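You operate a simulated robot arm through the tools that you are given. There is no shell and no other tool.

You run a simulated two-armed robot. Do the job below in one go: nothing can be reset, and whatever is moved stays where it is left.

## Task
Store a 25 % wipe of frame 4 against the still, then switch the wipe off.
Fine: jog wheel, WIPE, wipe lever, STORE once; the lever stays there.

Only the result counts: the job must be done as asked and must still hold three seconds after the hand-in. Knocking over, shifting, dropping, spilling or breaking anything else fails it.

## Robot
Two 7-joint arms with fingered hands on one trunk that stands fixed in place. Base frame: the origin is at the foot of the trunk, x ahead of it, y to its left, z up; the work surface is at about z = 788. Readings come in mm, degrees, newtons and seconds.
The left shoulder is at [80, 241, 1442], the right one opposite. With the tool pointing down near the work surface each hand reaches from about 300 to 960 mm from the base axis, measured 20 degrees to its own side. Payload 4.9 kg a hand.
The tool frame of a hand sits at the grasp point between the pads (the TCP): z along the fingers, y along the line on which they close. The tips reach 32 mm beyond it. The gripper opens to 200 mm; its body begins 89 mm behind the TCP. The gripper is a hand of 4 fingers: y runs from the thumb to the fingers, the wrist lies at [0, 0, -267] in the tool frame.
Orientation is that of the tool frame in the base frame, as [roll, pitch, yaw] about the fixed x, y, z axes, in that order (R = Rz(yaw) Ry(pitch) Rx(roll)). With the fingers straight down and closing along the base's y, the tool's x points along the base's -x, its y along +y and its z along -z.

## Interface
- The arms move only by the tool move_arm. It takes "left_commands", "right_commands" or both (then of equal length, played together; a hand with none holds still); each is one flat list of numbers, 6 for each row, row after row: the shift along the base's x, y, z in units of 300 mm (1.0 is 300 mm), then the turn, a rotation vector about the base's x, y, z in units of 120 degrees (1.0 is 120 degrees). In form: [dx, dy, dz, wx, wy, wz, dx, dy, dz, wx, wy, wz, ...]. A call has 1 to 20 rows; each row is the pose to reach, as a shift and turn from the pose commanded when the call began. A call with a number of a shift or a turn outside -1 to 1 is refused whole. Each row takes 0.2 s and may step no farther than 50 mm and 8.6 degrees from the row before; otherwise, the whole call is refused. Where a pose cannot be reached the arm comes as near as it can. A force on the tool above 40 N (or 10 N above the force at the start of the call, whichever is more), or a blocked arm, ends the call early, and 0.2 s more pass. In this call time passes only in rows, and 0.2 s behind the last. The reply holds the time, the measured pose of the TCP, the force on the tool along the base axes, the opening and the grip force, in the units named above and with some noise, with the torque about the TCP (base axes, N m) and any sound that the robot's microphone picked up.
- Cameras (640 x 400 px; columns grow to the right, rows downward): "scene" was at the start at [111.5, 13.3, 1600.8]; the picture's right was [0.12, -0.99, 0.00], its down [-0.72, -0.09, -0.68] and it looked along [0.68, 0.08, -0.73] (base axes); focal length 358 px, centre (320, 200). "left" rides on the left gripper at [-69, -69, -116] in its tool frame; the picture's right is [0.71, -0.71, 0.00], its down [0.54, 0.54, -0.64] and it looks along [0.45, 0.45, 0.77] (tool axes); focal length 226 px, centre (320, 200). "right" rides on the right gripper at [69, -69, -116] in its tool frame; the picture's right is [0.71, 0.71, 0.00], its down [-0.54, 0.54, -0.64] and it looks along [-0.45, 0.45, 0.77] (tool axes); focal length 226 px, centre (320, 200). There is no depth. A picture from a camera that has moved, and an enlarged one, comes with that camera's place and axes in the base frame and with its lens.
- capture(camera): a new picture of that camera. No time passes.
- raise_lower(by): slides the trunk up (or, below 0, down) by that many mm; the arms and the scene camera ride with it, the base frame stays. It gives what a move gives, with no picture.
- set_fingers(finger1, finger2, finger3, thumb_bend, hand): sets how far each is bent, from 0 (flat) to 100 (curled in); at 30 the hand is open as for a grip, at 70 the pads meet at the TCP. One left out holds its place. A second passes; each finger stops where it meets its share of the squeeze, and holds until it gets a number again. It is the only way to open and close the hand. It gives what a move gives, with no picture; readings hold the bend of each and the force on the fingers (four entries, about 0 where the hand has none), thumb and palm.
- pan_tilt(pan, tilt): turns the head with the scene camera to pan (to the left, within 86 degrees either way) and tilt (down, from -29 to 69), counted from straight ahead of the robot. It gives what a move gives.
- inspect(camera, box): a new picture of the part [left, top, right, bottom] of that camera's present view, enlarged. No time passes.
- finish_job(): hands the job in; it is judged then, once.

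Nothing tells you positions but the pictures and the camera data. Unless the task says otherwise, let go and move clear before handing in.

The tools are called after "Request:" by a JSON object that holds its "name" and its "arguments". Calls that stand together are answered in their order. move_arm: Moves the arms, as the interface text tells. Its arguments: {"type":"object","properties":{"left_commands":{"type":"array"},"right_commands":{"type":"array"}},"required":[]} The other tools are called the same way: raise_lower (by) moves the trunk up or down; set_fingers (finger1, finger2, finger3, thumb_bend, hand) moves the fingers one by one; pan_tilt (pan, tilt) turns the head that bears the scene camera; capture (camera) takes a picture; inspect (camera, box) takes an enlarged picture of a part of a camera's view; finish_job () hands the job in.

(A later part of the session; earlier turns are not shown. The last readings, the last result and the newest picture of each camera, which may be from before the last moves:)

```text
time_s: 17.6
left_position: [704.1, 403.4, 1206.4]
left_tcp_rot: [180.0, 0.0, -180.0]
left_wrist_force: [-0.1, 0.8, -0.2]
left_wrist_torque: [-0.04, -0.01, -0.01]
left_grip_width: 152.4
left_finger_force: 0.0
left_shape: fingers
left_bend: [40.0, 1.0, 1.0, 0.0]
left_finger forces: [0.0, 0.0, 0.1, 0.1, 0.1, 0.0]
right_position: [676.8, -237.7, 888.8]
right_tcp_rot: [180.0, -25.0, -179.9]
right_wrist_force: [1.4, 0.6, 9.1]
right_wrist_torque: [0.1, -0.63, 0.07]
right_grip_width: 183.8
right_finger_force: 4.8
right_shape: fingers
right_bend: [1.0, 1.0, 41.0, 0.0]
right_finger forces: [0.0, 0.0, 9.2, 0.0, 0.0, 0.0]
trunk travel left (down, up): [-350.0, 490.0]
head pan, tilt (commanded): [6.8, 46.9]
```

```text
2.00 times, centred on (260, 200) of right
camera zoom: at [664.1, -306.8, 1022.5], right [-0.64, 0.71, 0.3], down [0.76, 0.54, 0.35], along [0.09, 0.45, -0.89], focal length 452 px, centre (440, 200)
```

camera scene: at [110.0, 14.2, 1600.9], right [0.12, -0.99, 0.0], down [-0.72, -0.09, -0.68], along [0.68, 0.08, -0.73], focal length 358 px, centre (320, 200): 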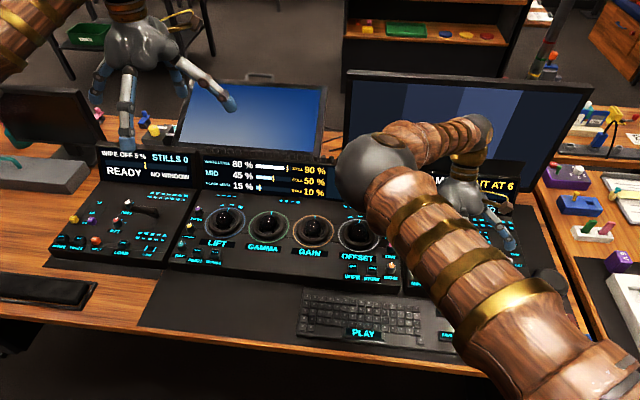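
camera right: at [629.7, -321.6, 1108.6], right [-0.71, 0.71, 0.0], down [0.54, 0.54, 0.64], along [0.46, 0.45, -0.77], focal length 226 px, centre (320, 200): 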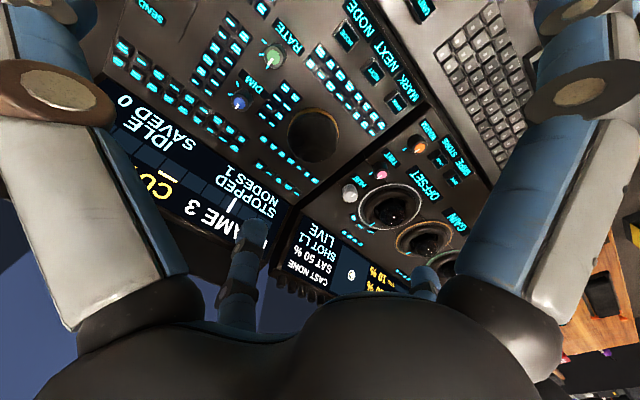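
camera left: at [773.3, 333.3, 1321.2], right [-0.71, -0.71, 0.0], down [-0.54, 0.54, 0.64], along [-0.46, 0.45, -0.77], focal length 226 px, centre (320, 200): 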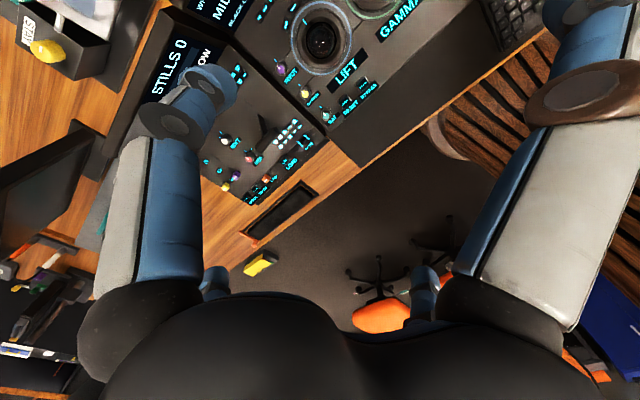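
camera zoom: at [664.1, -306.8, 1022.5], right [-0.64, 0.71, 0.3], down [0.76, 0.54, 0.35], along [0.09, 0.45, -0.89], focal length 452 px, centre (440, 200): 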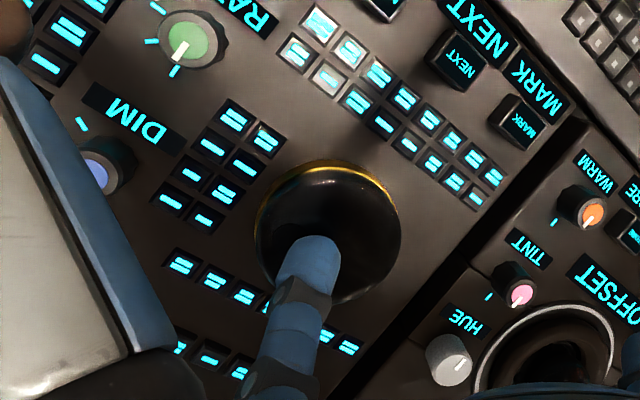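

Request:
{"name": "move_arm", "arguments": {"right_commands": [0, 0, 0.06, 0, 0, 0, 0, 0, 0.15, 0, -0.05, 0, 0.02, 0, 0.25, 0, -0.1, 0, 0.05, -0.02, 0.35, 0, -0.15, 0, 0.07, -0.05, 0.346, 0, -0.208, 0]}}

Request:
{"name": "inspect", "arguments": {"camera": "right", "box": [110, 70, 370, 260]}}

```text
time_s: 18.8
left_position: [705.1, 403.2, 1207.6]
left_tcp_rot: [-180.0, 0.1, -179.9]
left_wrist_force: [0.2, -0.2, -0.4]
left_wrist_torque: [-0.03, 0.01, 0.01]
left_grip_width: 152.6
left_finger_force: 0.0
left_shape: fingers
left_bend: [40.0, 1.0, 1.0, 0.0]
left_finger forces: [0.1, 0.1, 0.1, 0.0, 0.0, 0.0]
right_position: [696.5, -253.6, 991.7]
right_tcp_rot: [180.0, 0.2, -179.9]
right_wrist_force: [-0.1, 0.1, -0.1]
right_wrist_torque: [0.01, -0.01, -0.01]
right_grip_width: 183.7
right_finger_force: 0.2
right_shape: fingers
right_bend: [1.0, 1.0, 40.0, 0.0]
right_finger forces: [0.1, 0.0, 0.0, 0.0, 0.0, 0.0]
trunk travel left (down, up): [-350.0, 490.0]
head pan, tilt (commanded): [6.8, 46.9]
```

```text
2.11 times, centred on (240, 165) of right
camera zoom: at [628.7, -322.4, 1108.5], right [-0.71, 0.71, 0.0], down [0.54, 0.54, 0.64], along [0.46, 0.46, -0.76], focal length 476 px, centre (488, 274)
```

zoom: 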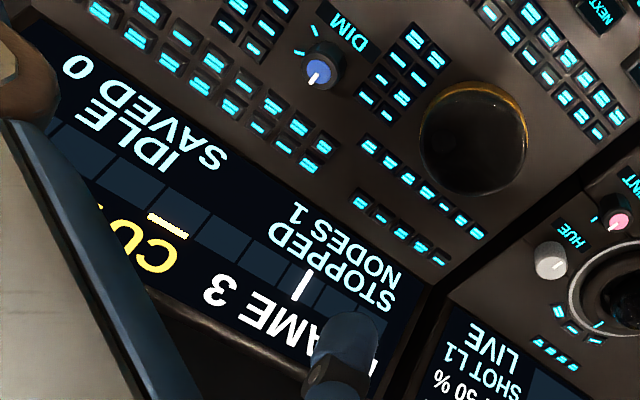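

Request:
{"name": "inspect", "arguments": {"camera": "right", "box": [270, 90, 350, 170]}}

```text
5.00 times, centred on (310, 130) of right
camera zoom: at [628.7, -322.4, 1108.5], right [-0.71, 0.71, 0.0], down [0.54, 0.54, 0.64], along [0.46, 0.46, -0.76], focal length 1130 px, centre (370, 550)
```

zoom: 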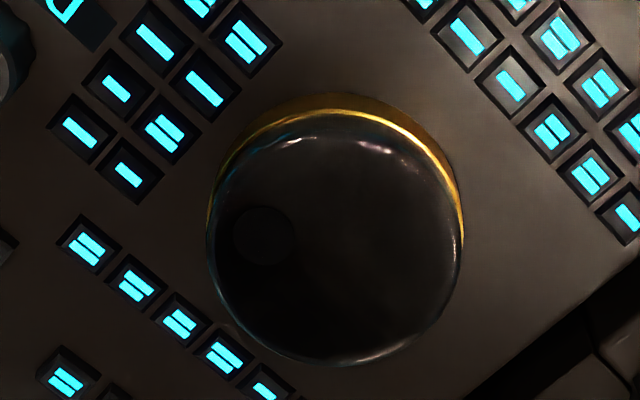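

The dimple is now about 49° clockwise of its start and the display still reads FRAME 3, so one step is probably near 20°. I'll add about 13° more.

Request:
{"name": "move_arm", "arguments": {"right_commands": [-0.03, 0.03, -0.03, 0, 0.06, 0, -0.05, 0.05, -0.1, 0, 0.12, 0, -0.07, 0.066, -0.2, 0, 0.17, 0, -0.07, 0.066, -0.303, 0, 0.208, 0]}}

Request:
{"name": "move_arm", "arguments": {"right_commands": [0, 0, -0.02, 0, 0, 0, 0, 0, -0.035, 0, 0, 0, 0, 0, -0.043, 0, 0, 0, 0, -0.006, -0.044, 0, 0, 0, -0.0005, -0.012, -0.044, 0, 0, 0, -0.001, -0.017, -0.044, 0, 0, 0]}}

Request:
{"name": "move_arm", "arguments": {"right_commands": [0, 0, 0.06, 0, 0, 0, 0, 0, 0.15, 0, -0.05, 0, 0.02, 0, 0.25, 0, -0.1, 0, 0.05, -0.02, 0.35, 0, -0.15, 0, 0.07, -0.05, 0.346, 0, -0.208, 0]}}

Request:
{"name": "inspect", "arguments": {"camera": "right", "box": [110, 70, 370, 260]}}

Request:
{"name": "inspect", "arguments": {"camera": "right", "box": [270, 90, 350, 170]}}

```text
time_s: 19.8
left_position: [706.0, 402.4, 1205.9]
left_tcp_rot: [180.0, -0.1, -179.9]
left_wrist_force: [0.4, 0.2, -0.1]
left_wrist_torque: [0.07, 0.02, 0.0]
left_grip_width: 152.5
left_finger_force: 0.0
left_shape: fingers
left_bend: [40.0, 1.0, 1.0, 0.0]
left_finger forces: [0.0, 0.1, 0.1, 0.0, 0.0, 0.0]
right_position: [677.2, -233.6, 898.1]
right_tcp_rot: [179.8, -25.1, -179.9]
right_wrist_force: [-0.3, 0.4, -0.1]
right_wrist_torque: [-0.03, 0.0, -0.03]
right_grip_width: 184.2
right_finger_force: 0.1
right_shape: fingers
right_bend: [1.0, 1.0, 40.0, 0.0]
right_finger forces: [0.0, 0.1, 0.0, 0.0, 0.1, 0.0]
trunk travel left (down, up): [-350.0, 490.0]
head pan, tilt (commanded): [6.8, 46.9]
```

```text
time_s: 21.2
left_position: [705.1, 404.5, 1206.3]
left_tcp_rot: [180.0, 0.0, -179.9]
left_wrist_force: [1.0, 0.6, -0.1]
left_wrist_torque: [0.02, 0.03, -0.01]
left_grip_width: 152.5
left_finger_force: 0.1
left_shape: fingers
left_bend: [40.0, 1.0, 1.0, 0.0]
left_finger forces: [0.0, 0.1, 0.1, 0.1, 0.1, 0.1]
right_position: [676.6, -237.8, 887.3]
right_tcp_rot: [-179.9, -24.9, -179.9]
right_wrist_force: [1.2, 1.8, 11.0]
right_wrist_torque: [0.11, -0.74, 0.11]
right_grip_width: 183.7
right_finger_force: 5.2
right_shape: fingers
right_bend: [1.0, 1.0, 41.0, 0.0]
right_finger forces: [0.0, 0.0, 10.9, 0.1, 0.0, 0.0]
trunk travel left (down, up): [-350.0, 490.0]
head pan, tilt (commanded): [6.8, 46.9]
```

```text
time_s: 22.4
left_position: [704.9, 404.4, 1206.3]
left_tcp_rot: [-180.0, 0.0, -180.0]
left_wrist_force: [-0.1, 0.8, 0.6]
left_wrist_torque: [-0.04, -0.02, 0.0]
left_grip_width: 152.6
left_finger_force: 0.1
left_shape: fingers
left_bend: [40.0, 1.0, 1.0, 0.0]
left_finger forces: [0.0, 0.1, 0.0, 0.0, 0.1, 0.0]
right_position: [698.8, -252.0, 990.5]
right_tcp_rot: [180.0, 0.1, -179.9]
right_wrist_force: [-0.9, 0.0, 0.6]
right_wrist_torque: [0.01, 0.0, 0.01]
right_grip_width: 184.0
right_finger_force: 0.1
right_shape: fingers
right_bend: [1.0, 1.0, 40.0, 0.0]
right_finger forces: [0.1, 0.0, 0.0, 0.0, 0.1, 0.0]
trunk travel left (down, up): [-350.0, 490.0]
head pan, tilt (commanded): [6.8, 46.9]
```

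```text
2.11 times, centred on (240, 165) of right
camera zoom: at [629.7, -322.5, 1107.4], right [-0.71, 0.71, 0.0], down [0.54, 0.54, 0.64], along [0.46, 0.46, -0.76], focal length 476 px, centre (488, 274)
```

zoom: 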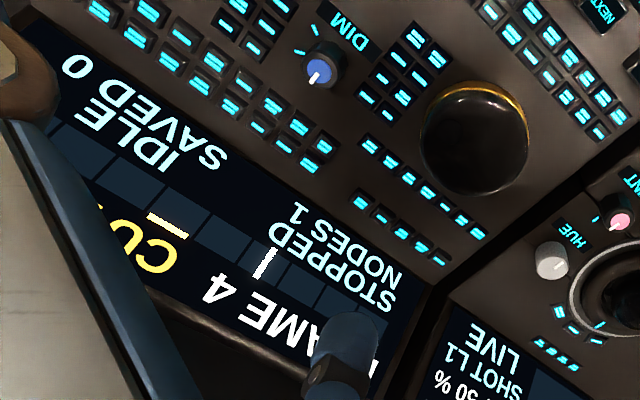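

```text
5.00 times, centred on (310, 130) of right
camera zoom: at [629.7, -322.5, 1107.4], right [-0.71, 0.71, 0.0], down [0.54, 0.54, 0.64], along [0.46, 0.46, -0.76], focal length 1130 px, centre (370, 550)
```

zoom: 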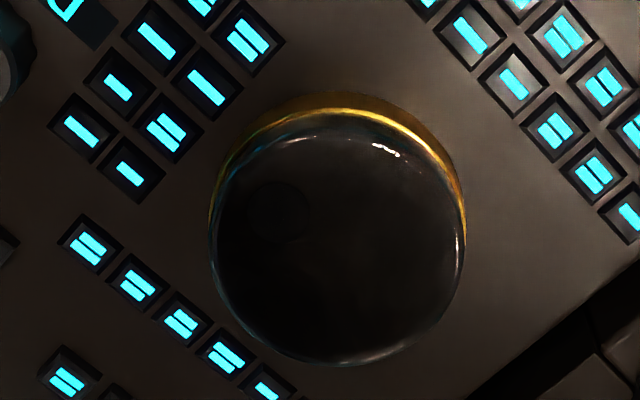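

The display reads FRAME 4. Next is the WIPE key: I'll locate WIPE and STORE from this wrist view.

Request:
{"name": "inspect", "arguments": {"camera": "right", "box": [370, 90, 510, 230]}}

Request:
{"name": "capture", "arguments": {"camera": "scene"}}

```text
2.86 times, centred on (440, 160) of right
camera zoom: at [629.7, -322.5, 1107.4], right [-0.71, 0.71, 0.0], down [0.54, 0.54, 0.64], along [0.46, 0.46, -0.76], focal length 646 px, centre (-23, 314)
```

zoom: 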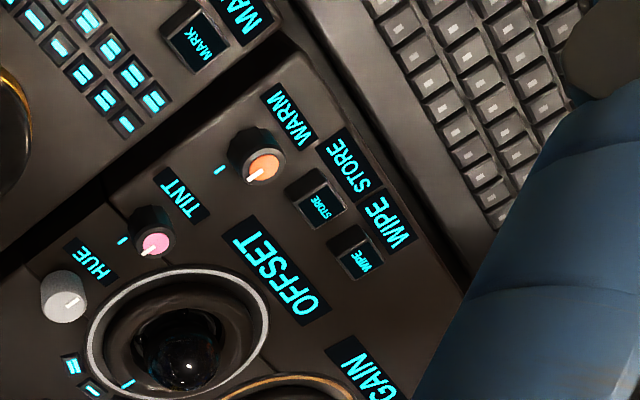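

```text
taken
camera scene: at [110.6, 13.3, 1600.9], right [0.12, -0.99, 0.0], down [-0.72, -0.09, -0.68], along [0.68, 0.08, -0.73], focal length 358 px, centre (320, 200)
```

scene: 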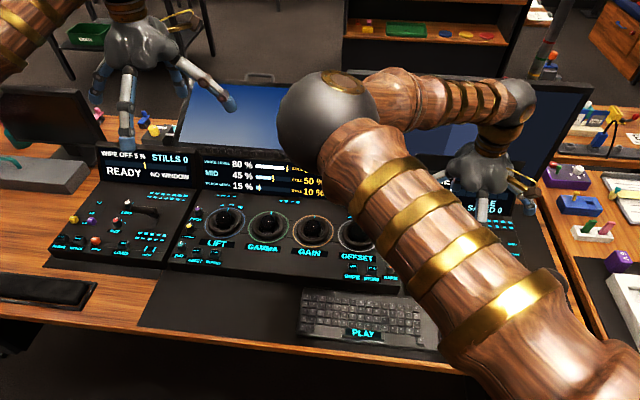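

I place WIPE near [626, -11, 803] and STORE near [626, -63, 803]. I'll bring the right fingertip to about 40 mm above WIPE.

Request:
{"name": "move_arm", "arguments": {"right_commands": [-0.0707, 0.1153, -0.02, 0, 0.0297, 0, -0.1414, 0.2306, -0.05, 0, 0.0594, 0, -0.2121, 0.3459, -0.08, 0, 0.0891, 0, -0.2828, 0.4612, -0.12, 0, 0.1188, 0, -0.3535, 0.5765, -0.16, 0, 0.1485, 0, -0.4242, 0.6918, -0.2, 0, 0.1782, 0, -0.495, 0.807, -0.253, 0, 0.208, 0]}}

Request:
{"name": "capture", "arguments": {"camera": "right"}}

Request:
{"name": "capture", "arguments": {"camera": "scene"}}

```text
time_s: 24.0
left_position: [704.9, 403.7, 1206.2]
left_tcp_rot: [-179.8, 0.0, -179.9]
left_wrist_force: [-0.5, 0.8, -0.4]
left_wrist_torque: [-0.03, 0.03, 0.0]
left_grip_width: 152.4
left_finger_force: 0.1
left_shape: fingers
left_bend: [40.0, 1.0, 1.0, 0.0]
left_finger forces: [0.0, 0.1, 0.0, 0.1, 0.0, 0.0]
right_position: [548.0, -10.8, 914.9]
right_tcp_rot: [-180.0, -25.0, -180.0]
right_wrist_force: [0.1, 0.2, 0.2]
right_wrist_torque: [0.02, -0.03, -0.02]
right_grip_width: 184.0
right_finger_force: 0.0
right_shape: fingers
right_bend: [1.0, 1.0, 40.0, 0.0]
right_finger forces: [0.1, 0.1, 0.0, 0.1, 0.0, 0.1]
trunk travel left (down, up): [-350.0, 490.0]
head pan, tilt (commanded): [6.8, 46.9]
```

```text
taken
camera right: at [535.6, -80.1, 1049.4], right [-0.64, 0.71, 0.3], down [0.76, 0.54, 0.35], along [0.09, 0.45, -0.89], focal length 226 px, centre (320, 200)
```

right: 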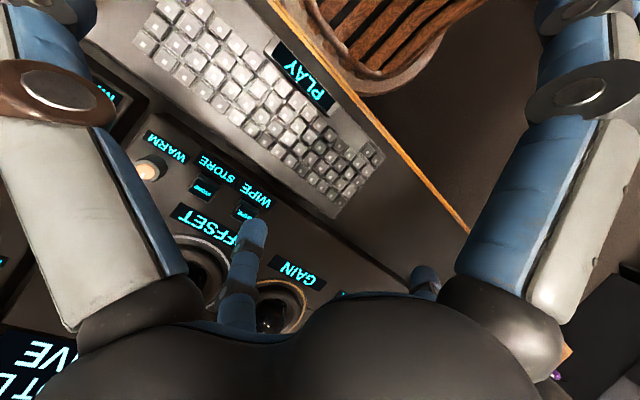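

```text
taken
camera scene: at [111.2, 14.5, 1600.9], right [0.12, -0.99, 0.0], down [-0.72, -0.09, -0.68], along [0.68, 0.08, -0.73], focal length 358 px, centre (320, 200)
```

scene: 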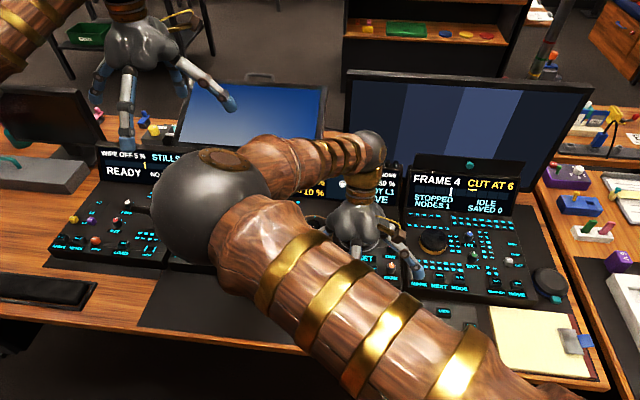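

Request:
{"name": "inspect", "arguments": {"camera": "right", "box": [170, 150, 310, 290]}}

```text
2.86 times, centred on (240, 220) of right
camera zoom: at [535.6, -80.1, 1049.4], right [-0.64, 0.71, 0.3], down [0.76, 0.54, 0.35], along [0.09, 0.45, -0.89], focal length 646 px, centre (549, 143)
```

zoom: 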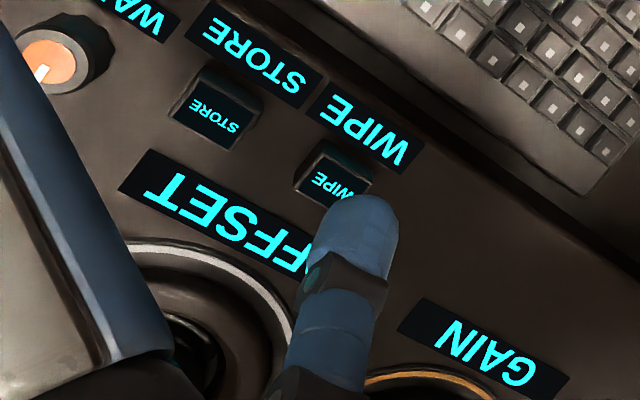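

Request:
{"name": "move_arm", "arguments": {"right_commands": [0, -0.005, -0.04, 0, 0, 0, 0, -0.007, -0.08, 0, 0, 0, 0, -0.007, -0.11, 0, 0, 0]}}

Request:
{"name": "inspect", "arguments": {"camera": "right", "box": [170, 150, 310, 290]}}

```text
time_s: 24.8
left_position: [706.6, 403.8, 1206.5]
left_tcp_rot: [-179.9, -0.1, -180.0]
left_wrist_force: [0.0, -0.1, 0.9]
left_wrist_torque: [-0.02, 0.01, -0.02]
left_grip_width: 152.7
left_finger_force: 0.1
left_shape: fingers
left_bend: [40.0, 1.0, 1.0, 0.0]
left_finger forces: [0.0, 0.1, 0.0, 0.1, 0.1, 0.1]
right_position: [549.6, -13.1, 882.1]
right_tcp_rot: [179.8, -24.9, -179.8]
right_wrist_force: [-0.2, -0.5, 0.6]
right_wrist_torque: [-0.03, 0.01, 0.0]
right_grip_width: 184.1
right_finger_force: 0.0
right_shape: fingers
right_bend: [1.0, 1.0, 40.0, 0.0]
right_finger forces: [0.0, 0.0, 0.0, 0.1, 0.0, 0.1]
trunk travel left (down, up): [-350.0, 490.0]
head pan, tilt (commanded): [6.8, 46.9]
```

```text
2.86 times, centred on (240, 220) of right
camera zoom: at [536.3, -82.8, 1016.1], right [-0.64, 0.71, 0.3], down [0.76, 0.54, 0.36], along [0.09, 0.46, -0.89], focal length 646 px, centre (549, 143)
```

zoom: 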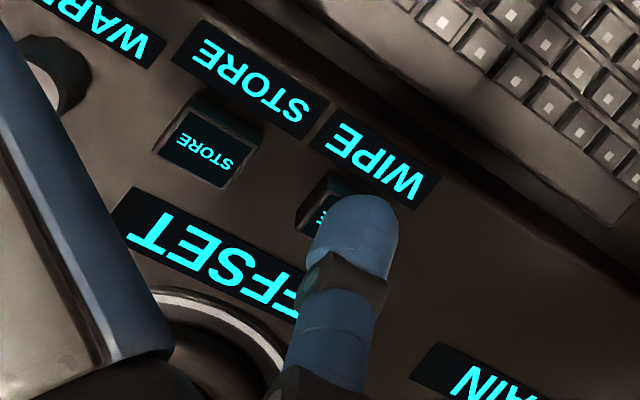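

The tip is slightly toward the near-left of WIPE, so I'll correct by a few mm and then descend in small steps.

Request:
{"name": "move_arm", "arguments": {"right_commands": [0.01, -0.013, 0, 0, 0, 0, 0.01, -0.013, -0.01, 0, 0, 0, 0.01, -0.013, -0.017, 0, 0, 0]}}

Request:
{"name": "inspect", "arguments": {"camera": "right", "box": [170, 150, 310, 290]}}

```text
time_s: 25.6
left_position: [705.1, 402.8, 1206.0]
left_tcp_rot: [-179.9, 0.0, -179.8]
left_wrist_force: [0.3, -0.4, 0.8]
left_wrist_torque: [-0.01, 0.01, 0.02]
left_grip_width: 152.2
left_finger_force: 0.1
left_shape: fingers
left_bend: [40.0, 1.0, 1.0, 0.0]
left_finger forces: [0.0, 0.0, 0.0, 0.0, 0.0, 0.1]
right_position: [550.9, -17.8, 878.0]
right_tcp_rot: [-180.0, -25.0, -179.9]
right_wrist_force: [-0.6, -0.6, 0.8]
right_wrist_torque: [0.0, -0.08, 0.01]
right_grip_width: 183.6
right_finger_force: 1.0
right_shape: fingers
right_bend: [1.0, 1.0, 40.0, 0.0]
right_finger forces: [0.1, 0.1, 1.1, 0.0, 0.1, 0.1]
trunk travel left (down, up): [-350.0, 490.0]
head pan, tilt (commanded): [6.8, 46.9]
```

```text
2.86 times, centred on (240, 220) of right
camera zoom: at [538.8, -86.7, 1011.0], right [-0.64, 0.71, 0.3], down [0.76, 0.54, 0.35], along [0.09, 0.46, -0.89], focal length 646 px, centre (549, 143)
```

zoom: 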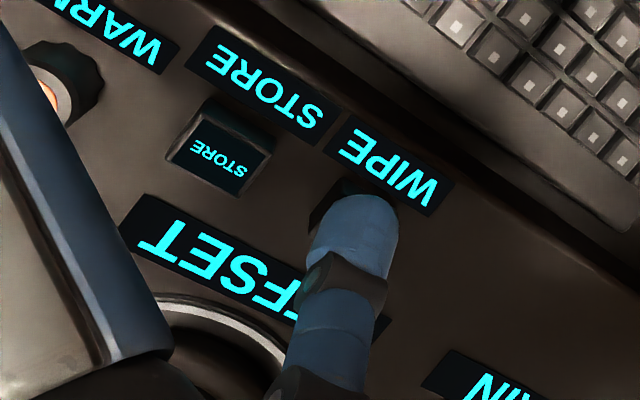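

I feel light contact on WIPE (about 1 N). I'll press 1.5 mm deeper and read the left display.

Request:
{"name": "move_arm", "arguments": {"right_commands": [0, 0, -0.005, 0, 0, 0]}}

Request:
{"name": "inspect", "arguments": {"camera": "scene", "box": [80, 130, 210, 230]}}

```text
time_s: 26.0
left_position: [706.0, 402.6, 1206.7]
left_tcp_rot: [-180.0, 0.0, -179.9]
left_wrist_force: [-0.2, -0.7, -0.2]
left_wrist_torque: [-0.01, 0.0, 0.02]
left_grip_width: 152.3
left_finger_force: 0.0
left_shape: fingers
left_bend: [40.0, 1.0, 1.0, 0.0]
left_finger forces: [0.2, 0.0, 0.0, 0.0, 0.1, 0.0]
right_position: [552.2, -18.4, 875.6]
right_tcp_rot: [-179.9, -25.0, -180.0]
right_wrist_force: [0.0, -0.1, 2.0]
right_wrist_torque: [0.01, -0.14, 0.02]
right_grip_width: 184.0
right_finger_force: 1.6
right_shape: fingers
right_bend: [1.0, 1.0, 40.0, 0.0]
right_finger forces: [0.1, 0.0, 1.8, 0.0, 0.0, 0.0]
trunk travel left (down, up): [-350.0, 490.0]
head pan, tilt (commanded): [6.8, 46.9]
```

```text
4.00 times, centred on (145, 180) of scene
camera zoom: at [111.3, 13.4, 1600.8], right [0.12, -0.99, 0.0], down [-0.72, -0.09, -0.68], along [0.68, 0.08, -0.73], focal length 1433 px, centre (1020, 280)
```

zoom: 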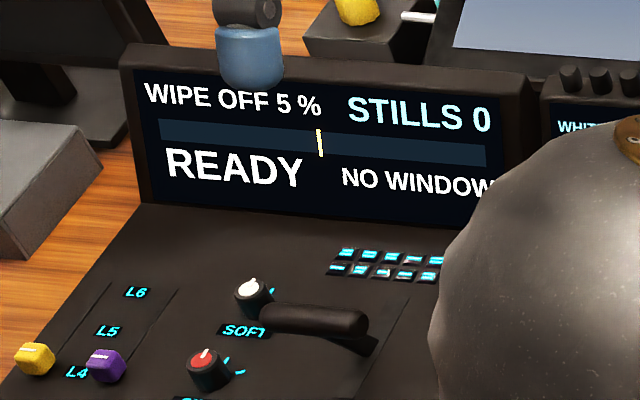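

Request:
{"name": "move_arm", "arguments": {"right_commands": [0, 0, -0.005, 0, 0, 0]}}

Request:
{"name": "inspect", "arguments": {"camera": "scene", "box": [80, 130, 210, 230]}}

```text
time_s: 26.4
left_position: [704.8, 403.2, 1205.6]
left_tcp_rot: [179.9, -0.1, -179.9]
left_wrist_force: [-0.3, 0.4, -0.7]
left_wrist_torque: [0.01, -0.03, -0.01]
left_grip_width: 152.4
left_finger_force: 0.1
left_shape: fingers
left_bend: [40.0, 1.0, 1.0, 0.0]
left_finger forces: [0.1, 0.0, 0.1, 0.0, 0.0, 0.1]
right_position: [551.2, -17.4, 874.2]
right_tcp_rot: [180.0, -25.0, -179.9]
right_wrist_force: [0.1, -0.2, 3.1]
right_wrist_torque: [0.04, -0.2, 0.02]
right_grip_width: 184.0
right_finger_force: 1.6
right_shape: fingers
right_bend: [1.0, 1.0, 40.0, 0.0]
right_finger forces: [0.0, 0.1, 2.6, 0.1, 0.0, 0.0]
trunk travel left (down, up): [-350.0, 490.0]
head pan, tilt (commanded): [6.8, 46.9]
heard: click
```

```text
4.00 times, centred on (145, 180) of scene
camera zoom: at [111.3, 13.3, 1600.9], right [0.12, -0.99, 0.0], down [-0.72, -0.09, -0.68], along [0.68, 0.08, -0.73], focal length 1433 px, centre (1020, 280)
```

zoom: 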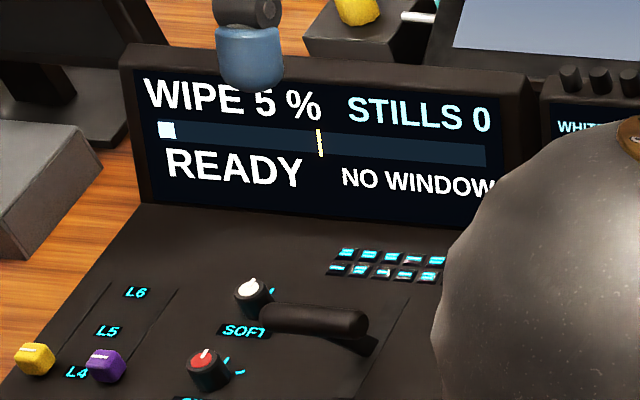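

A click, and the display now reads WIPE 5 %, so the wipe is on. I'll lift straight up and move the right arm away to clear the view of the lever.

Request:
{"name": "move_arm", "arguments": {"right_commands": [0, 0, 0.05, 0, 0, 0, 0, 0, 0.15, 0, 0, 0, 0, 0, 0.3, 0, 0, 0, 0, -0.15, 0.35, 0, 0, 0, 0, -0.3, 0.4, 0, 0, 0, 0, -0.45, 0.45, 0, 0, 0, 0, -0.6, 0.5, 0, 0, 0, 0, -0.75, 0.5, 0, 0, 0, 0, -0.9, 0.5, 0, 0, 0, 0, -1.0, 0.5, 0, 0, 0]}}

Request:
{"name": "capture", "arguments": {"camera": "scene"}}

Request:
{"name": "inspect", "arguments": {"camera": "scene", "box": [80, 130, 210, 230]}}

```text
time_s: 28.6
left_position: [705.8, 402.3, 1206.3]
left_tcp_rot: [180.0, -0.1, -180.0]
left_wrist_force: [-0.2, -0.6, -0.3]
left_wrist_torque: [0.01, 0.02, 0.05]
left_grip_width: 152.5
left_finger_force: 0.1
left_shape: fingers
left_bend: [40.0, 1.0, 1.0, 0.0]
left_finger forces: [0.1, 0.0, 0.1, 0.1, 0.1, 0.0]
right_position: [552.9, -319.3, 1024.6]
right_tcp_rot: [179.9, -25.0, -180.0]
right_wrist_force: [-0.4, 0.5, -0.7]
right_wrist_torque: [0.0, 0.01, -0.03]
right_grip_width: 184.0
right_finger_force: 0.0
right_shape: fingers
right_bend: [1.0, 1.0, 40.0, 0.0]
right_finger forces: [0.0, 0.1, 0.1, 0.0, 0.0, 0.1]
trunk travel left (down, up): [-350.0, 490.0]
head pan, tilt (commanded): [6.8, 46.9]
```

```text
taken
camera scene: at [112.0, 11.9, 1600.8], right [0.12, -0.99, 0.0], down [-0.72, -0.09, -0.68], along [0.68, 0.08, -0.73], focal length 358 px, centre (320, 200)
```

scene: 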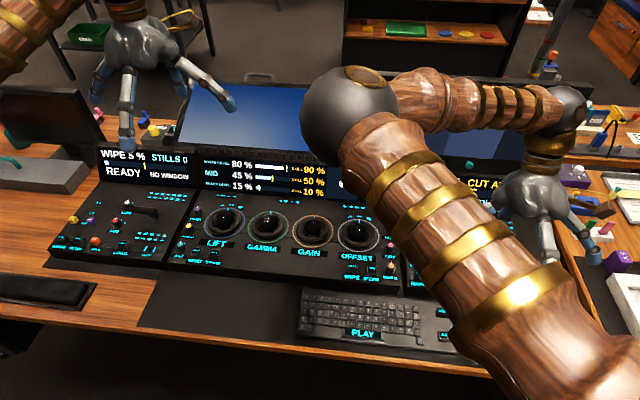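

```text
4.00 times, centred on (145, 180) of scene
camera zoom: at [112.0, 11.9, 1600.8], right [0.12, -0.99, 0.0], down [-0.72, -0.09, -0.68], along [0.68, 0.08, -0.73], focal length 1433 px, centre (1020, 280)
```

zoom: 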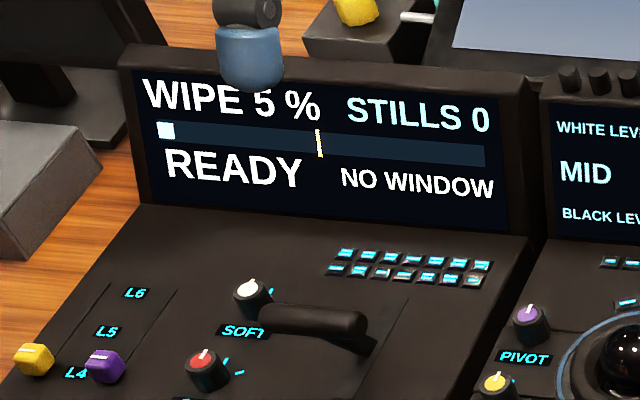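

The display reads WIPE 5 % with its bar lit, and the lever is now clear in the view. I'll lower the left hand to look at the lever up close.

Request:
{"name": "move_arm", "arguments": {"left_commands": [0.02, 0.04, -0.1, 0, 0, 0, 0.04, 0.08, -0.2, 0, 0, 0, 0.06, 0.12, -0.3, 0, 0, 0, 0.08, 0.16, -0.4, 0, 0, 0, 0.1, 0.2, -0.5, 0, 0, 0]}}

Request:
{"name": "capture", "arguments": {"camera": "left"}}

Request:
{"name": "inspect", "arguments": {"camera": "left", "box": [190, 90, 390, 260]}}

Request:
{"name": "capture", "arguments": {"camera": "scene"}}

```text
time_s: 29.8
left_position: [735.3, 463.5, 1054.2]
left_tcp_rot: [179.9, -0.1, -179.8]
left_wrist_force: [0.6, -0.2, -0.1]
left_wrist_torque: [0.01, 0.0, -0.02]
left_grip_width: 152.4
left_finger_force: 0.1
left_shape: fingers
left_bend: [40.0, 1.0, 1.0, 0.0]
left_finger forces: [0.0, 0.0, 0.0, 0.1, 0.0, 0.0]
right_position: [553.5, -316.4, 1024.4]
right_tcp_rot: [-179.9, -25.0, -179.8]
right_wrist_force: [-0.4, 0.4, 0.9]
right_wrist_torque: [0.0, 0.03, -0.01]
right_grip_width: 184.2
right_finger_force: 0.0
right_shape: fingers
right_bend: [1.0, 1.0, 40.0, 0.0]
right_finger forces: [0.0, 0.0, 0.0, 0.0, 0.0, 0.0]
trunk travel left (down, up): [-350.0, 490.0]
head pan, tilt (commanded): [6.8, 46.9]
```

```text
taken
camera left: at [802.9, 394.2, 1169.4], right [-0.71, -0.71, 0.0], down [-0.54, 0.54, 0.64], along [-0.46, 0.45, -0.77], focal length 226 px, centre (320, 200)
```

left: 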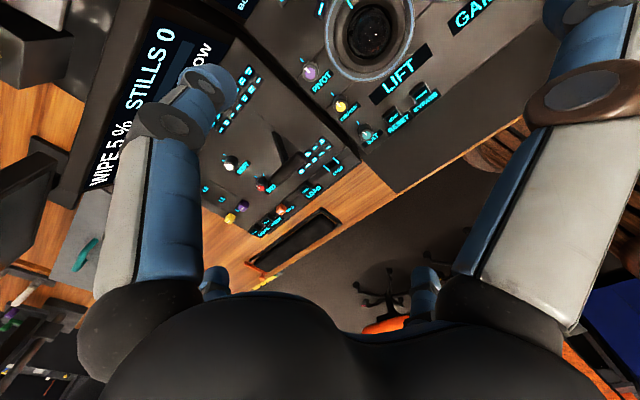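

```text
2.35 times, centred on (290, 175) of left
camera zoom: at [802.9, 394.2, 1169.4], right [-0.71, -0.71, 0.0], down [-0.54, 0.54, 0.64], along [-0.46, 0.45, -0.77], focal length 532 px, centre (391, 259)
```

zoom: 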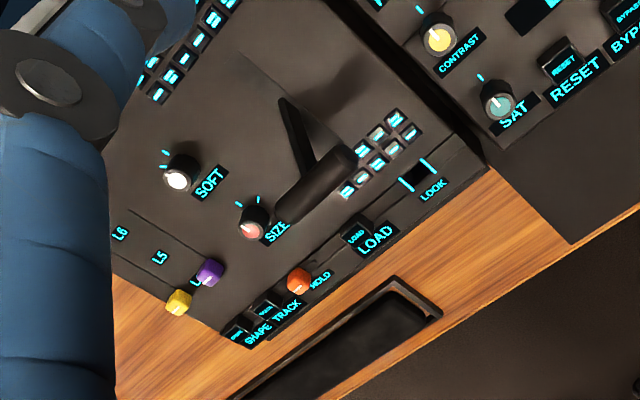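

```text
taken
camera scene: at [112.3, 13.7, 1600.8], right [0.12, -0.99, 0.0], down [-0.73, -0.09, -0.68], along [0.68, 0.08, -0.73], focal length 358 px, centre (320, 200)
```

scene: 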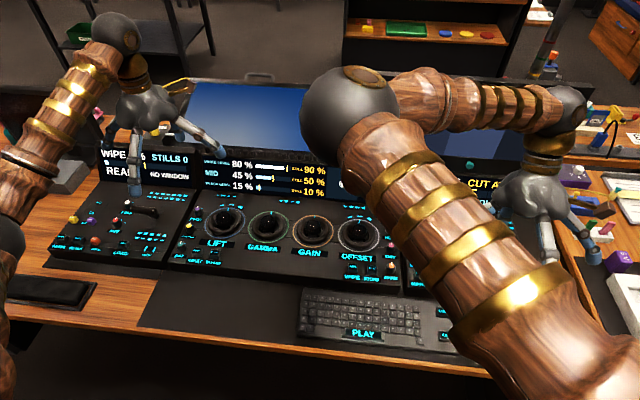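

The lever is an L-shaped bar: its grip runs along y from about 535 to 603, at x≈703 and z≈861, and its slot runs along +x. I'll set the left hand with finger1 and finger3 as a loose fork to straddle the grip, then position it above.

Request:
{"name": "set_fingers", "arguments": {"hand": "left", "finger1": 50, "finger2": 0, "finger3": 50, "thumb_bend": 0}}

Request:
{"name": "move_arm", "arguments": {"left_commands": [-0.02, 0.07, -0.06, 0, 0, 0, -0.04, 0.14, -0.12, 0, 0, 0, -0.06, 0.21, -0.18, 0, 0, 0, -0.08, 0.28, -0.24, 0, 0, 0, -0.107, 0.355, -0.297, 0, 0, 0]}}

Request:
{"name": "capture", "arguments": {"camera": "left"}}

Request:
{"name": "inspect", "arguments": {"camera": "scene", "box": [30, 60, 270, 270]}}

```text
time_s: 30.8
left_position: [735.4, 464.6, 1054.7]
left_tcp_rot: [-180.0, 0.0, -179.9]
left_wrist_force: [-0.4, 0.6, -0.1]
left_wrist_torque: [-0.02, -0.02, -0.02]
left_grip_width: 142.4
left_finger_force: 0.1
left_shape: fingers
left_bend: [50.0, 1.0, 50.0, 0.0]
left_finger forces: [0.1, 0.0, 0.0, 0.0, 0.0, 0.2]
right_position: [552.8, -317.2, 1023.8]
right_tcp_rot: [-180.0, -25.0, 180.0]
right_wrist_force: [0.4, 0.6, -0.4]
right_wrist_torque: [0.0, 0.02, 0.02]
right_grip_width: 184.1
right_finger_force: 0.1
right_shape: fingers
right_bend: [1.0, 1.0, 40.0, 0.0]
right_finger forces: [0.1, 0.0, 0.0, 0.1, 0.0, 0.1]
trunk travel left (down, up): [-350.0, 490.0]
head pan, tilt (commanded): [6.8, 46.9]
```

```text
time_s: 32.0
left_position: [702.2, 570.4, 967.1]
left_tcp_rot: [-180.0, 0.0, -179.9]
left_wrist_force: [-0.4, -0.6, -0.5]
left_wrist_torque: [-0.02, -0.02, 0.01]
left_grip_width: 141.7
left_finger_force: 0.1
left_shape: fingers
left_bend: [50.0, 1.0, 50.0, 0.0]
left_finger forces: [0.0, 0.0, 0.1, 0.0, 0.0, 0.0]
right_position: [552.1, -316.5, 1025.0]
right_tcp_rot: [-180.0, -25.0, -179.9]
right_wrist_force: [0.7, 0.7, 0.0]
right_wrist_torque: [0.0, -0.02, -0.04]
right_grip_width: 183.9
right_finger_force: 0.0
right_shape: fingers
right_bend: [1.0, 1.0, 40.0, 0.0]
right_finger forces: [0.0, 0.0, 0.0, 0.0, 0.1, 0.0]
trunk travel left (down, up): [-350.0, 490.0]
head pan, tilt (commanded): [6.8, 46.9]
```

```text
taken
camera left: at [770.0, 499.4, 1081.6], right [-0.71, -0.71, 0.0], down [-0.54, 0.54, 0.64], along [-0.46, 0.45, -0.77], focal length 226 px, centre (320, 200)
```

left: 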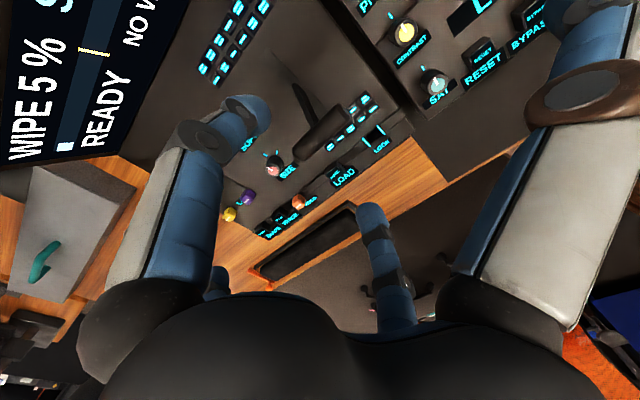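

```text
1.90 times, centred on (150, 165) of scene
camera zoom: at [111.4, 14.0, 1600.9], right [0.12, -0.99, 0.0], down [-0.72, -0.09, -0.68], along [0.68, 0.08, -0.73], focal length 682 px, centre (644, 267)
```

zoom: 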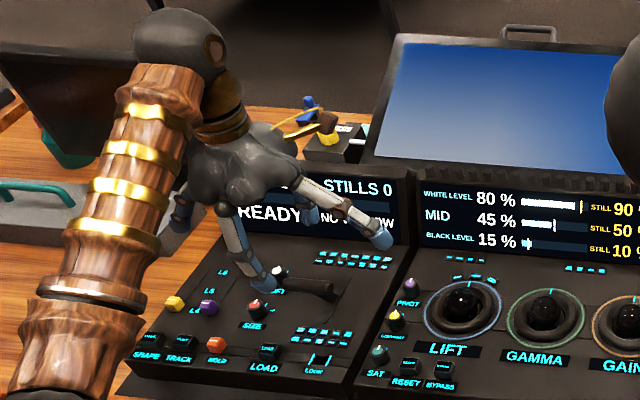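

Request:
{"name": "inspect", "arguments": {"camera": "left", "box": [200, 40, 420, 240]}}

```text
2.00 times, centred on (310, 140) of left
camera zoom: at [770.0, 499.4, 1081.6], right [-0.71, -0.71, 0.0], down [-0.54, 0.54, 0.64], along [-0.46, 0.45, -0.77], focal length 452 px, centre (340, 320)
```

zoom: 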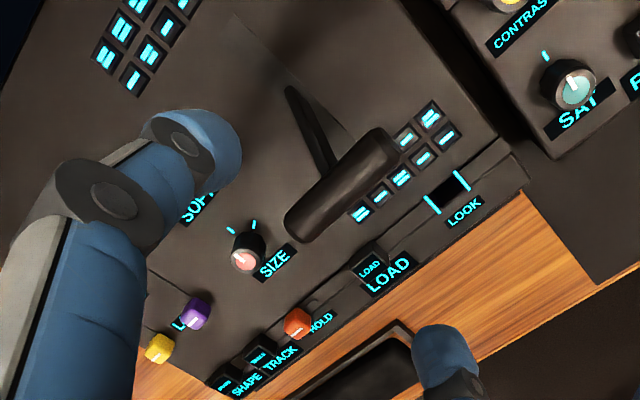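

The grip is a T-bar centred at [703, 566, 861]. It leans back from a pivot near x=744, so pushing it +x raises the percentage. I'll close the fork to bend 60 and lower it so the fingers sit either side of the grip.

Request:
{"name": "set_fingers", "arguments": {"hand": "left", "finger1": 60, "finger3": 60}}

Request:
{"name": "inspect", "arguments": {"camera": "left", "box": [200, 40, 420, 240]}}

```text
time_s: 33.0
left_position: [703.6, 568.1, 967.1]
left_tcp_rot: [-180.0, -0.1, -179.9]
left_wrist_force: [-0.7, -0.7, -0.1]
left_wrist_torque: [0.0, 0.02, 0.03]
left_grip_width: 133.4
left_finger_force: 0.0
left_shape: fingers
left_bend: [60.0, 1.0, 60.0, 0.0]
left_finger forces: [0.0, 0.0, 0.1, 0.0, 0.0, 0.0]
right_position: [551.6, -318.2, 1025.8]
right_tcp_rot: [180.0, -25.0, -179.9]
right_wrist_force: [0.0, 0.1, 1.2]
right_wrist_torque: [-0.01, -0.01, 0.0]
right_grip_width: 184.2
right_finger_force: 0.0
right_shape: fingers
right_bend: [1.0, 1.0, 40.0, 0.0]
right_finger forces: [0.1, 0.0, 0.0, 0.0, 0.0, 0.0]
trunk travel left (down, up): [-350.0, 490.0]
head pan, tilt (commanded): [6.8, 46.9]
```

```text
2.00 times, centred on (310, 140) of left
camera zoom: at [770.1, 498.7, 1082.0], right [-0.71, -0.71, 0.0], down [-0.54, 0.54, 0.64], along [-0.46, 0.45, -0.77], focal length 452 px, centre (340, 320)
```

zoom: 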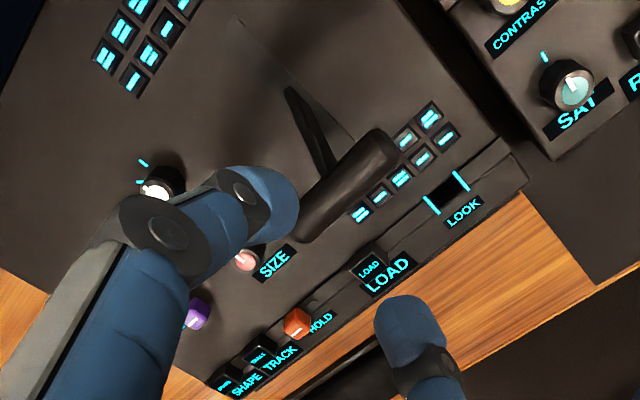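

Request:
{"name": "move_arm", "arguments": {"left_commands": [0, -0.003, -0.08, 0, 0, 0, 0, -0.006, -0.16, 0, 0, 0, 0, -0.01, -0.22, 0, 0, 0]}}

Request:
{"name": "capture", "arguments": {"camera": "left"}}

Request:
{"name": "inspect", "arguments": {"camera": "left", "box": [200, 80, 420, 280]}}

Request:
{"name": "inspect", "arguments": {"camera": "scene", "box": [60, 120, 220, 260]}}

```text
time_s: 33.8
left_position: [703.3, 565.6, 899.5]
left_tcp_rot: [179.9, -0.1, 180.0]
left_wrist_force: [0.7, -1.1, 0.2]
left_wrist_torque: [-0.01, 0.0, -0.01]
left_grip_width: 133.5
left_finger_force: 0.0
left_shape: fingers
left_bend: [60.0, 1.0, 60.0, 0.0]
left_finger forces: [0.0, 0.0, 0.1, 0.0, 0.0, 0.0]
right_position: [552.3, -317.7, 1025.6]
right_tcp_rot: [-180.0, -24.9, -179.9]
right_wrist_force: [-0.3, -0.1, -0.7]
right_wrist_torque: [-0.02, 0.02, 0.0]
right_grip_width: 184.1
right_finger_force: 0.0
right_shape: fingers
right_bend: [1.0, 1.0, 40.0, 0.0]
right_finger forces: [0.0, 0.0, 0.0, 0.1, 0.1, 0.0]
trunk travel left (down, up): [-350.0, 490.0]
head pan, tilt (commanded): [6.8, 46.9]
```

```text
taken
camera left: at [771.1, 496.0, 1015.0], right [-0.71, -0.71, 0.0], down [-0.54, 0.54, 0.64], along [-0.46, 0.45, -0.77], focal length 226 px, centre (320, 200)
```

left: 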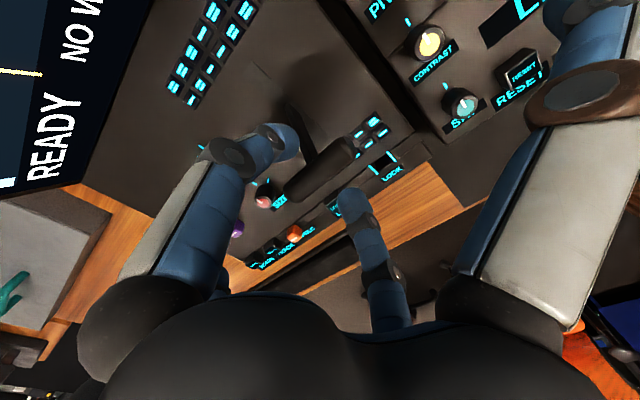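

```text
2.00 times, centred on (310, 180) of left
camera zoom: at [771.1, 496.0, 1015.0], right [-0.71, -0.71, 0.0], down [-0.54, 0.54, 0.64], along [-0.46, 0.45, -0.77], focal length 452 px, centre (340, 240)
```

zoom: 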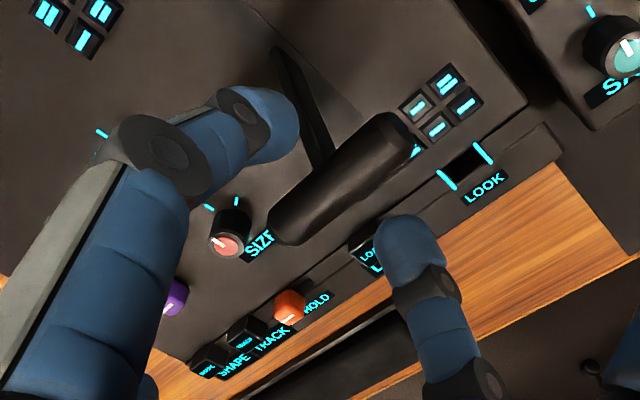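

```text
2.86 times, centred on (140, 190) of scene
camera zoom: at [111.8, 12.9, 1600.8], right [0.12, -0.99, 0.0], down [-0.72, -0.09, -0.68], along [0.68, 0.08, -0.73], focal length 1024 px, centre (834, 229)
```

zoom: 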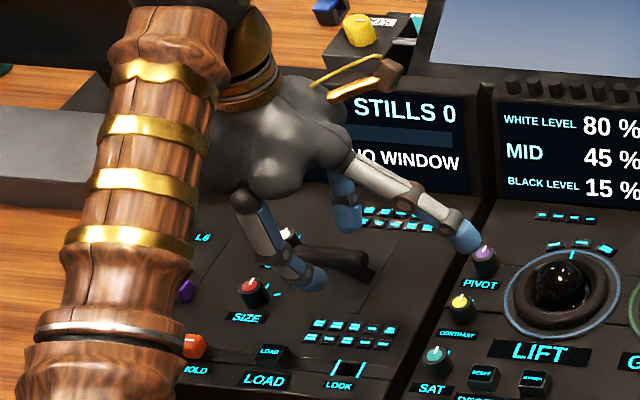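

The fork straddles the grip without touching it. I'll lower about 13 mm more, then creep +x toward contact.

Request:
{"name": "move_arm", "arguments": {"left_commands": [0, 0, -0.025, 0, 0, 0, 0, 0, -0.045, 0, 0, 0, 0.02, 0, -0.045, 0, 0, 0, 0.04, 0, -0.045, 0, 0, 0]}}

Request:
{"name": "capture", "arguments": {"camera": "left"}}

Request:
{"name": "inspect", "arguments": {"camera": "left", "box": [200, 80, 420, 280]}}

```text
time_s: 34.8
left_position: [715.4, 567.1, 888.3]
left_tcp_rot: [179.9, -0.1, 180.0]
left_wrist_force: [-0.3, -0.2, 0.1]
left_wrist_torque: [0.04, 0.0, -0.01]
left_grip_width: 133.3
left_finger_force: 0.0
left_shape: fingers
left_bend: [60.0, 1.0, 60.0, 0.0]
left_finger forces: [0.1, 0.0, 0.0, 0.0, 0.0, 0.0]
right_position: [553.5, -318.0, 1024.0]
right_tcp_rot: [180.0, -25.0, -180.0]
right_wrist_force: [-0.2, 0.3, 0.7]
right_wrist_torque: [-0.01, 0.02, 0.02]
right_grip_width: 183.9
right_finger_force: 0.1
right_shape: fingers
right_bend: [1.0, 1.0, 40.0, 0.0]
right_finger forces: [0.0, 0.0, 0.1, 0.0, 0.1, 0.0]
trunk travel left (down, up): [-350.0, 490.0]
head pan, tilt (commanded): [6.8, 46.9]
```

```text
taken
camera left: at [783.0, 496.8, 1002.2], right [-0.71, -0.71, 0.0], down [-0.54, 0.54, 0.64], along [-0.46, 0.45, -0.77], focal length 226 px, centre (320, 200)
```

left: 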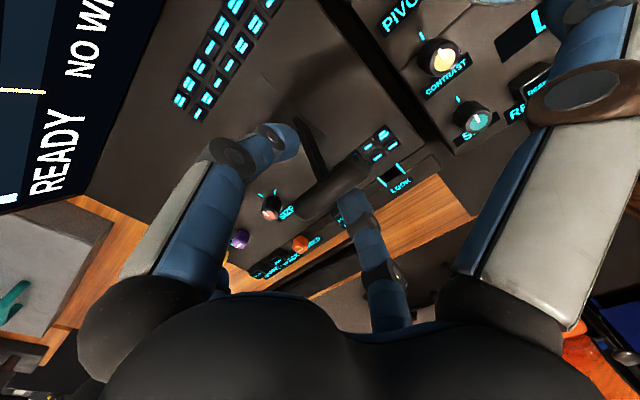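

```text
2.00 times, centred on (310, 180) of left
camera zoom: at [783.0, 496.8, 1002.2], right [-0.71, -0.71, 0.0], down [-0.54, 0.54, 0.64], along [-0.46, 0.45, -0.77], focal length 452 px, centre (340, 240)
```

zoom: 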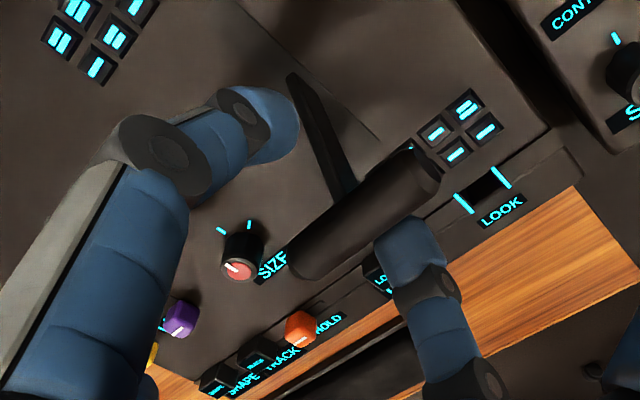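

Request:
{"name": "move_arm", "arguments": {"left_commands": [0.01, 0, 0, 0, 0, 0, 0.02, 0, 0, 0, 0, 0]}}

Request:
{"name": "capture", "arguments": {"camera": "left"}}

```text
time_s: 35.4
left_position: [721.6, 566.6, 887.6]
left_tcp_rot: [-179.9, -0.1, -179.9]
left_wrist_force: [-1.6, 0.1, 0.2]
left_wrist_torque: [-0.03, 0.09, 0.02]
left_grip_width: 133.3
left_finger_force: 0.2
left_shape: fingers
left_bend: [60.0, 1.0, 59.0, 0.0]
left_finger forces: [0.1, 0.0, 1.2, 0.1, 0.0, 0.1]
right_position: [553.0, -316.8, 1024.4]
right_tcp_rot: [-179.9, -25.0, -179.8]
right_wrist_force: [0.3, -0.3, -0.2]
right_wrist_torque: [-0.02, -0.03, 0.02]
right_grip_width: 184.2
right_finger_force: 0.0
right_shape: fingers
right_bend: [1.0, 1.0, 40.0, 0.0]
right_finger forces: [0.0, 0.0, 0.1, 0.0, 0.0, 0.0]
trunk travel left (down, up): [-350.0, 490.0]
head pan, tilt (commanded): [6.8, 46.9]
```

```text
taken
camera left: at [789.0, 497.1, 1003.0], right [-0.71, -0.71, 0.0], down [-0.54, 0.54, 0.64], along [-0.46, 0.45, -0.77], focal length 226 px, centre (320, 200)
```

left: 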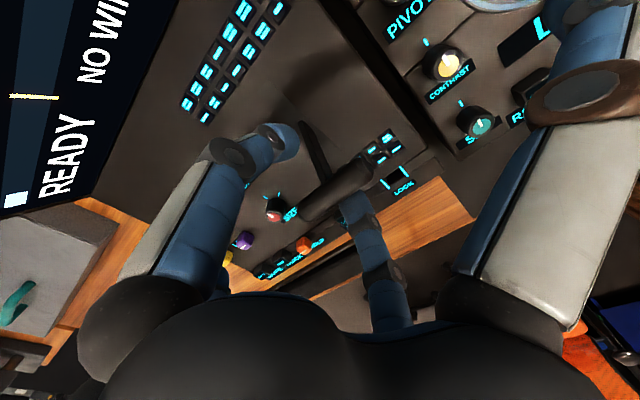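

Contact is made (about 1.5 N) and the wipe bar is visible at the picture's left edge. I'll push a little further and watch the bar.

Request:
{"name": "move_arm", "arguments": {"left_commands": [0.01, 0, 0, 0, 0, 0, 0.02, 0, 0, 0, 0, 0]}}

Request:
{"name": "inspect", "arguments": {"camera": "left", "box": [0, 0, 200, 240]}}

Request:
{"name": "inspect", "arguments": {"camera": "left", "box": [200, 80, 420, 280]}}

```text
time_s: 36.0
left_position: [727.2, 566.2, 887.7]
left_tcp_rot: [179.9, -0.1, -179.9]
left_wrist_force: [-0.9, 0.5, 0.6]
left_wrist_torque: [0.01, 0.03, -0.01]
left_grip_width: 133.4
left_finger_force: 0.1
left_shape: fingers
left_bend: [60.0, 1.0, 59.0, 0.0]
left_finger forces: [0.0, 0.0, 0.9, 0.0, 0.0, 0.0]
right_position: [552.9, -318.2, 1025.4]
right_tcp_rot: [-180.0, -25.0, -179.9]
right_wrist_force: [0.1, -0.4, -0.1]
right_wrist_torque: [0.01, -0.02, 0.03]
right_grip_width: 184.2
right_finger_force: 0.1
right_shape: fingers
right_bend: [1.0, 1.0, 40.0, 0.0]
right_finger forces: [0.0, 0.0, 0.0, 0.1, 0.0, 0.1]
trunk travel left (down, up): [-350.0, 490.0]
head pan, tilt (commanded): [6.8, 46.9]
```

```text
1.67 times, centred on (100, 120) of left
camera zoom: at [795.0, 496.7, 1002.7], right [-0.71, -0.71, 0.0], down [-0.54, 0.54, 0.64], along [-0.46, 0.45, -0.77], focal length 377 px, centre (687, 333)
```

zoom: 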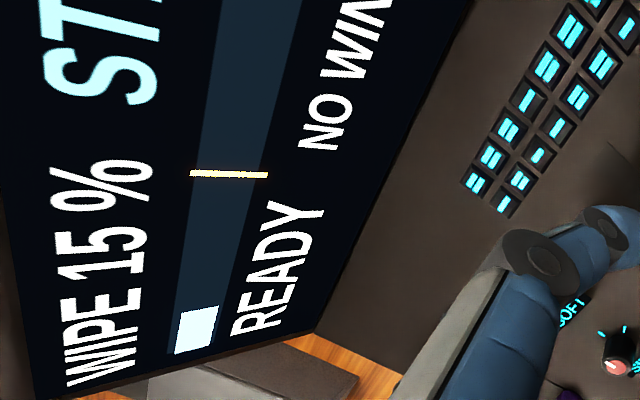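

```text
2.00 times, centred on (310, 180) of left
camera zoom: at [795.0, 496.7, 1002.7], right [-0.71, -0.71, 0.0], down [-0.54, 0.54, 0.64], along [-0.46, 0.45, -0.77], focal length 452 px, centre (340, 240)
```

zoom: 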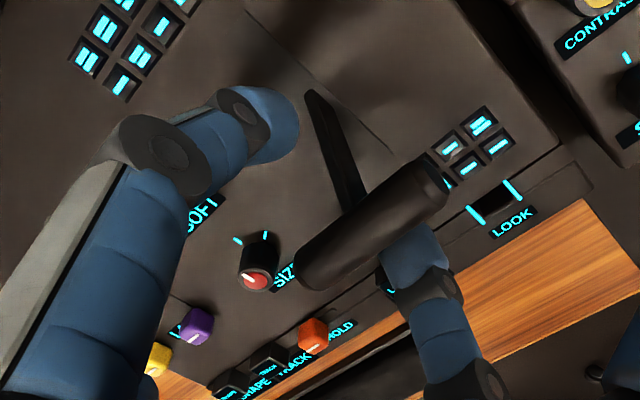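

The display is readable here and shows WIPE 15 %. I'll push another 3 mm.

Request:
{"name": "move_arm", "arguments": {"left_commands": [0.005, 0, 0, 0, 0, 0, 0.01, 0, 0, 0, 0, 0]}}

Request:
{"name": "inspect", "arguments": {"camera": "left", "box": [0, 0, 200, 240]}}

```text
time_s: 36.6
left_position: [730.6, 566.5, 888.1]
left_tcp_rot: [180.0, -0.1, -179.9]
left_wrist_force: [-0.8, -0.3, -0.1]
left_wrist_torque: [0.01, 0.06, -0.02]
left_grip_width: 133.4
left_finger_force: 0.2
left_shape: fingers
left_bend: [60.0, 1.0, 59.0, 0.0]
left_finger forces: [0.0, 0.0, 0.9, 0.0, 0.1, 0.1]
right_position: [552.7, -318.3, 1025.0]
right_tcp_rot: [-179.9, -25.0, -179.9]
right_wrist_force: [-0.5, 0.0, 0.0]
right_wrist_torque: [-0.02, 0.02, 0.01]
right_grip_width: 184.0
right_finger_force: 0.0
right_shape: fingers
right_bend: [1.0, 1.0, 40.0, 0.0]
right_finger forces: [0.0, 0.0, 0.0, 0.0, 0.0, 0.0]
trunk travel left (down, up): [-350.0, 490.0]
head pan, tilt (commanded): [6.8, 46.9]
```

```text
1.67 times, centred on (100, 120) of left
camera zoom: at [798.1, 496.5, 1003.2], right [-0.71, -0.71, 0.0], down [-0.54, 0.54, 0.64], along [-0.46, 0.45, -0.77], focal length 377 px, centre (687, 333)
```

zoom: 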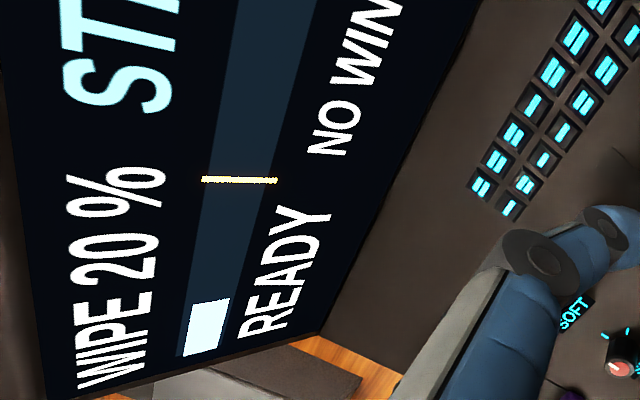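

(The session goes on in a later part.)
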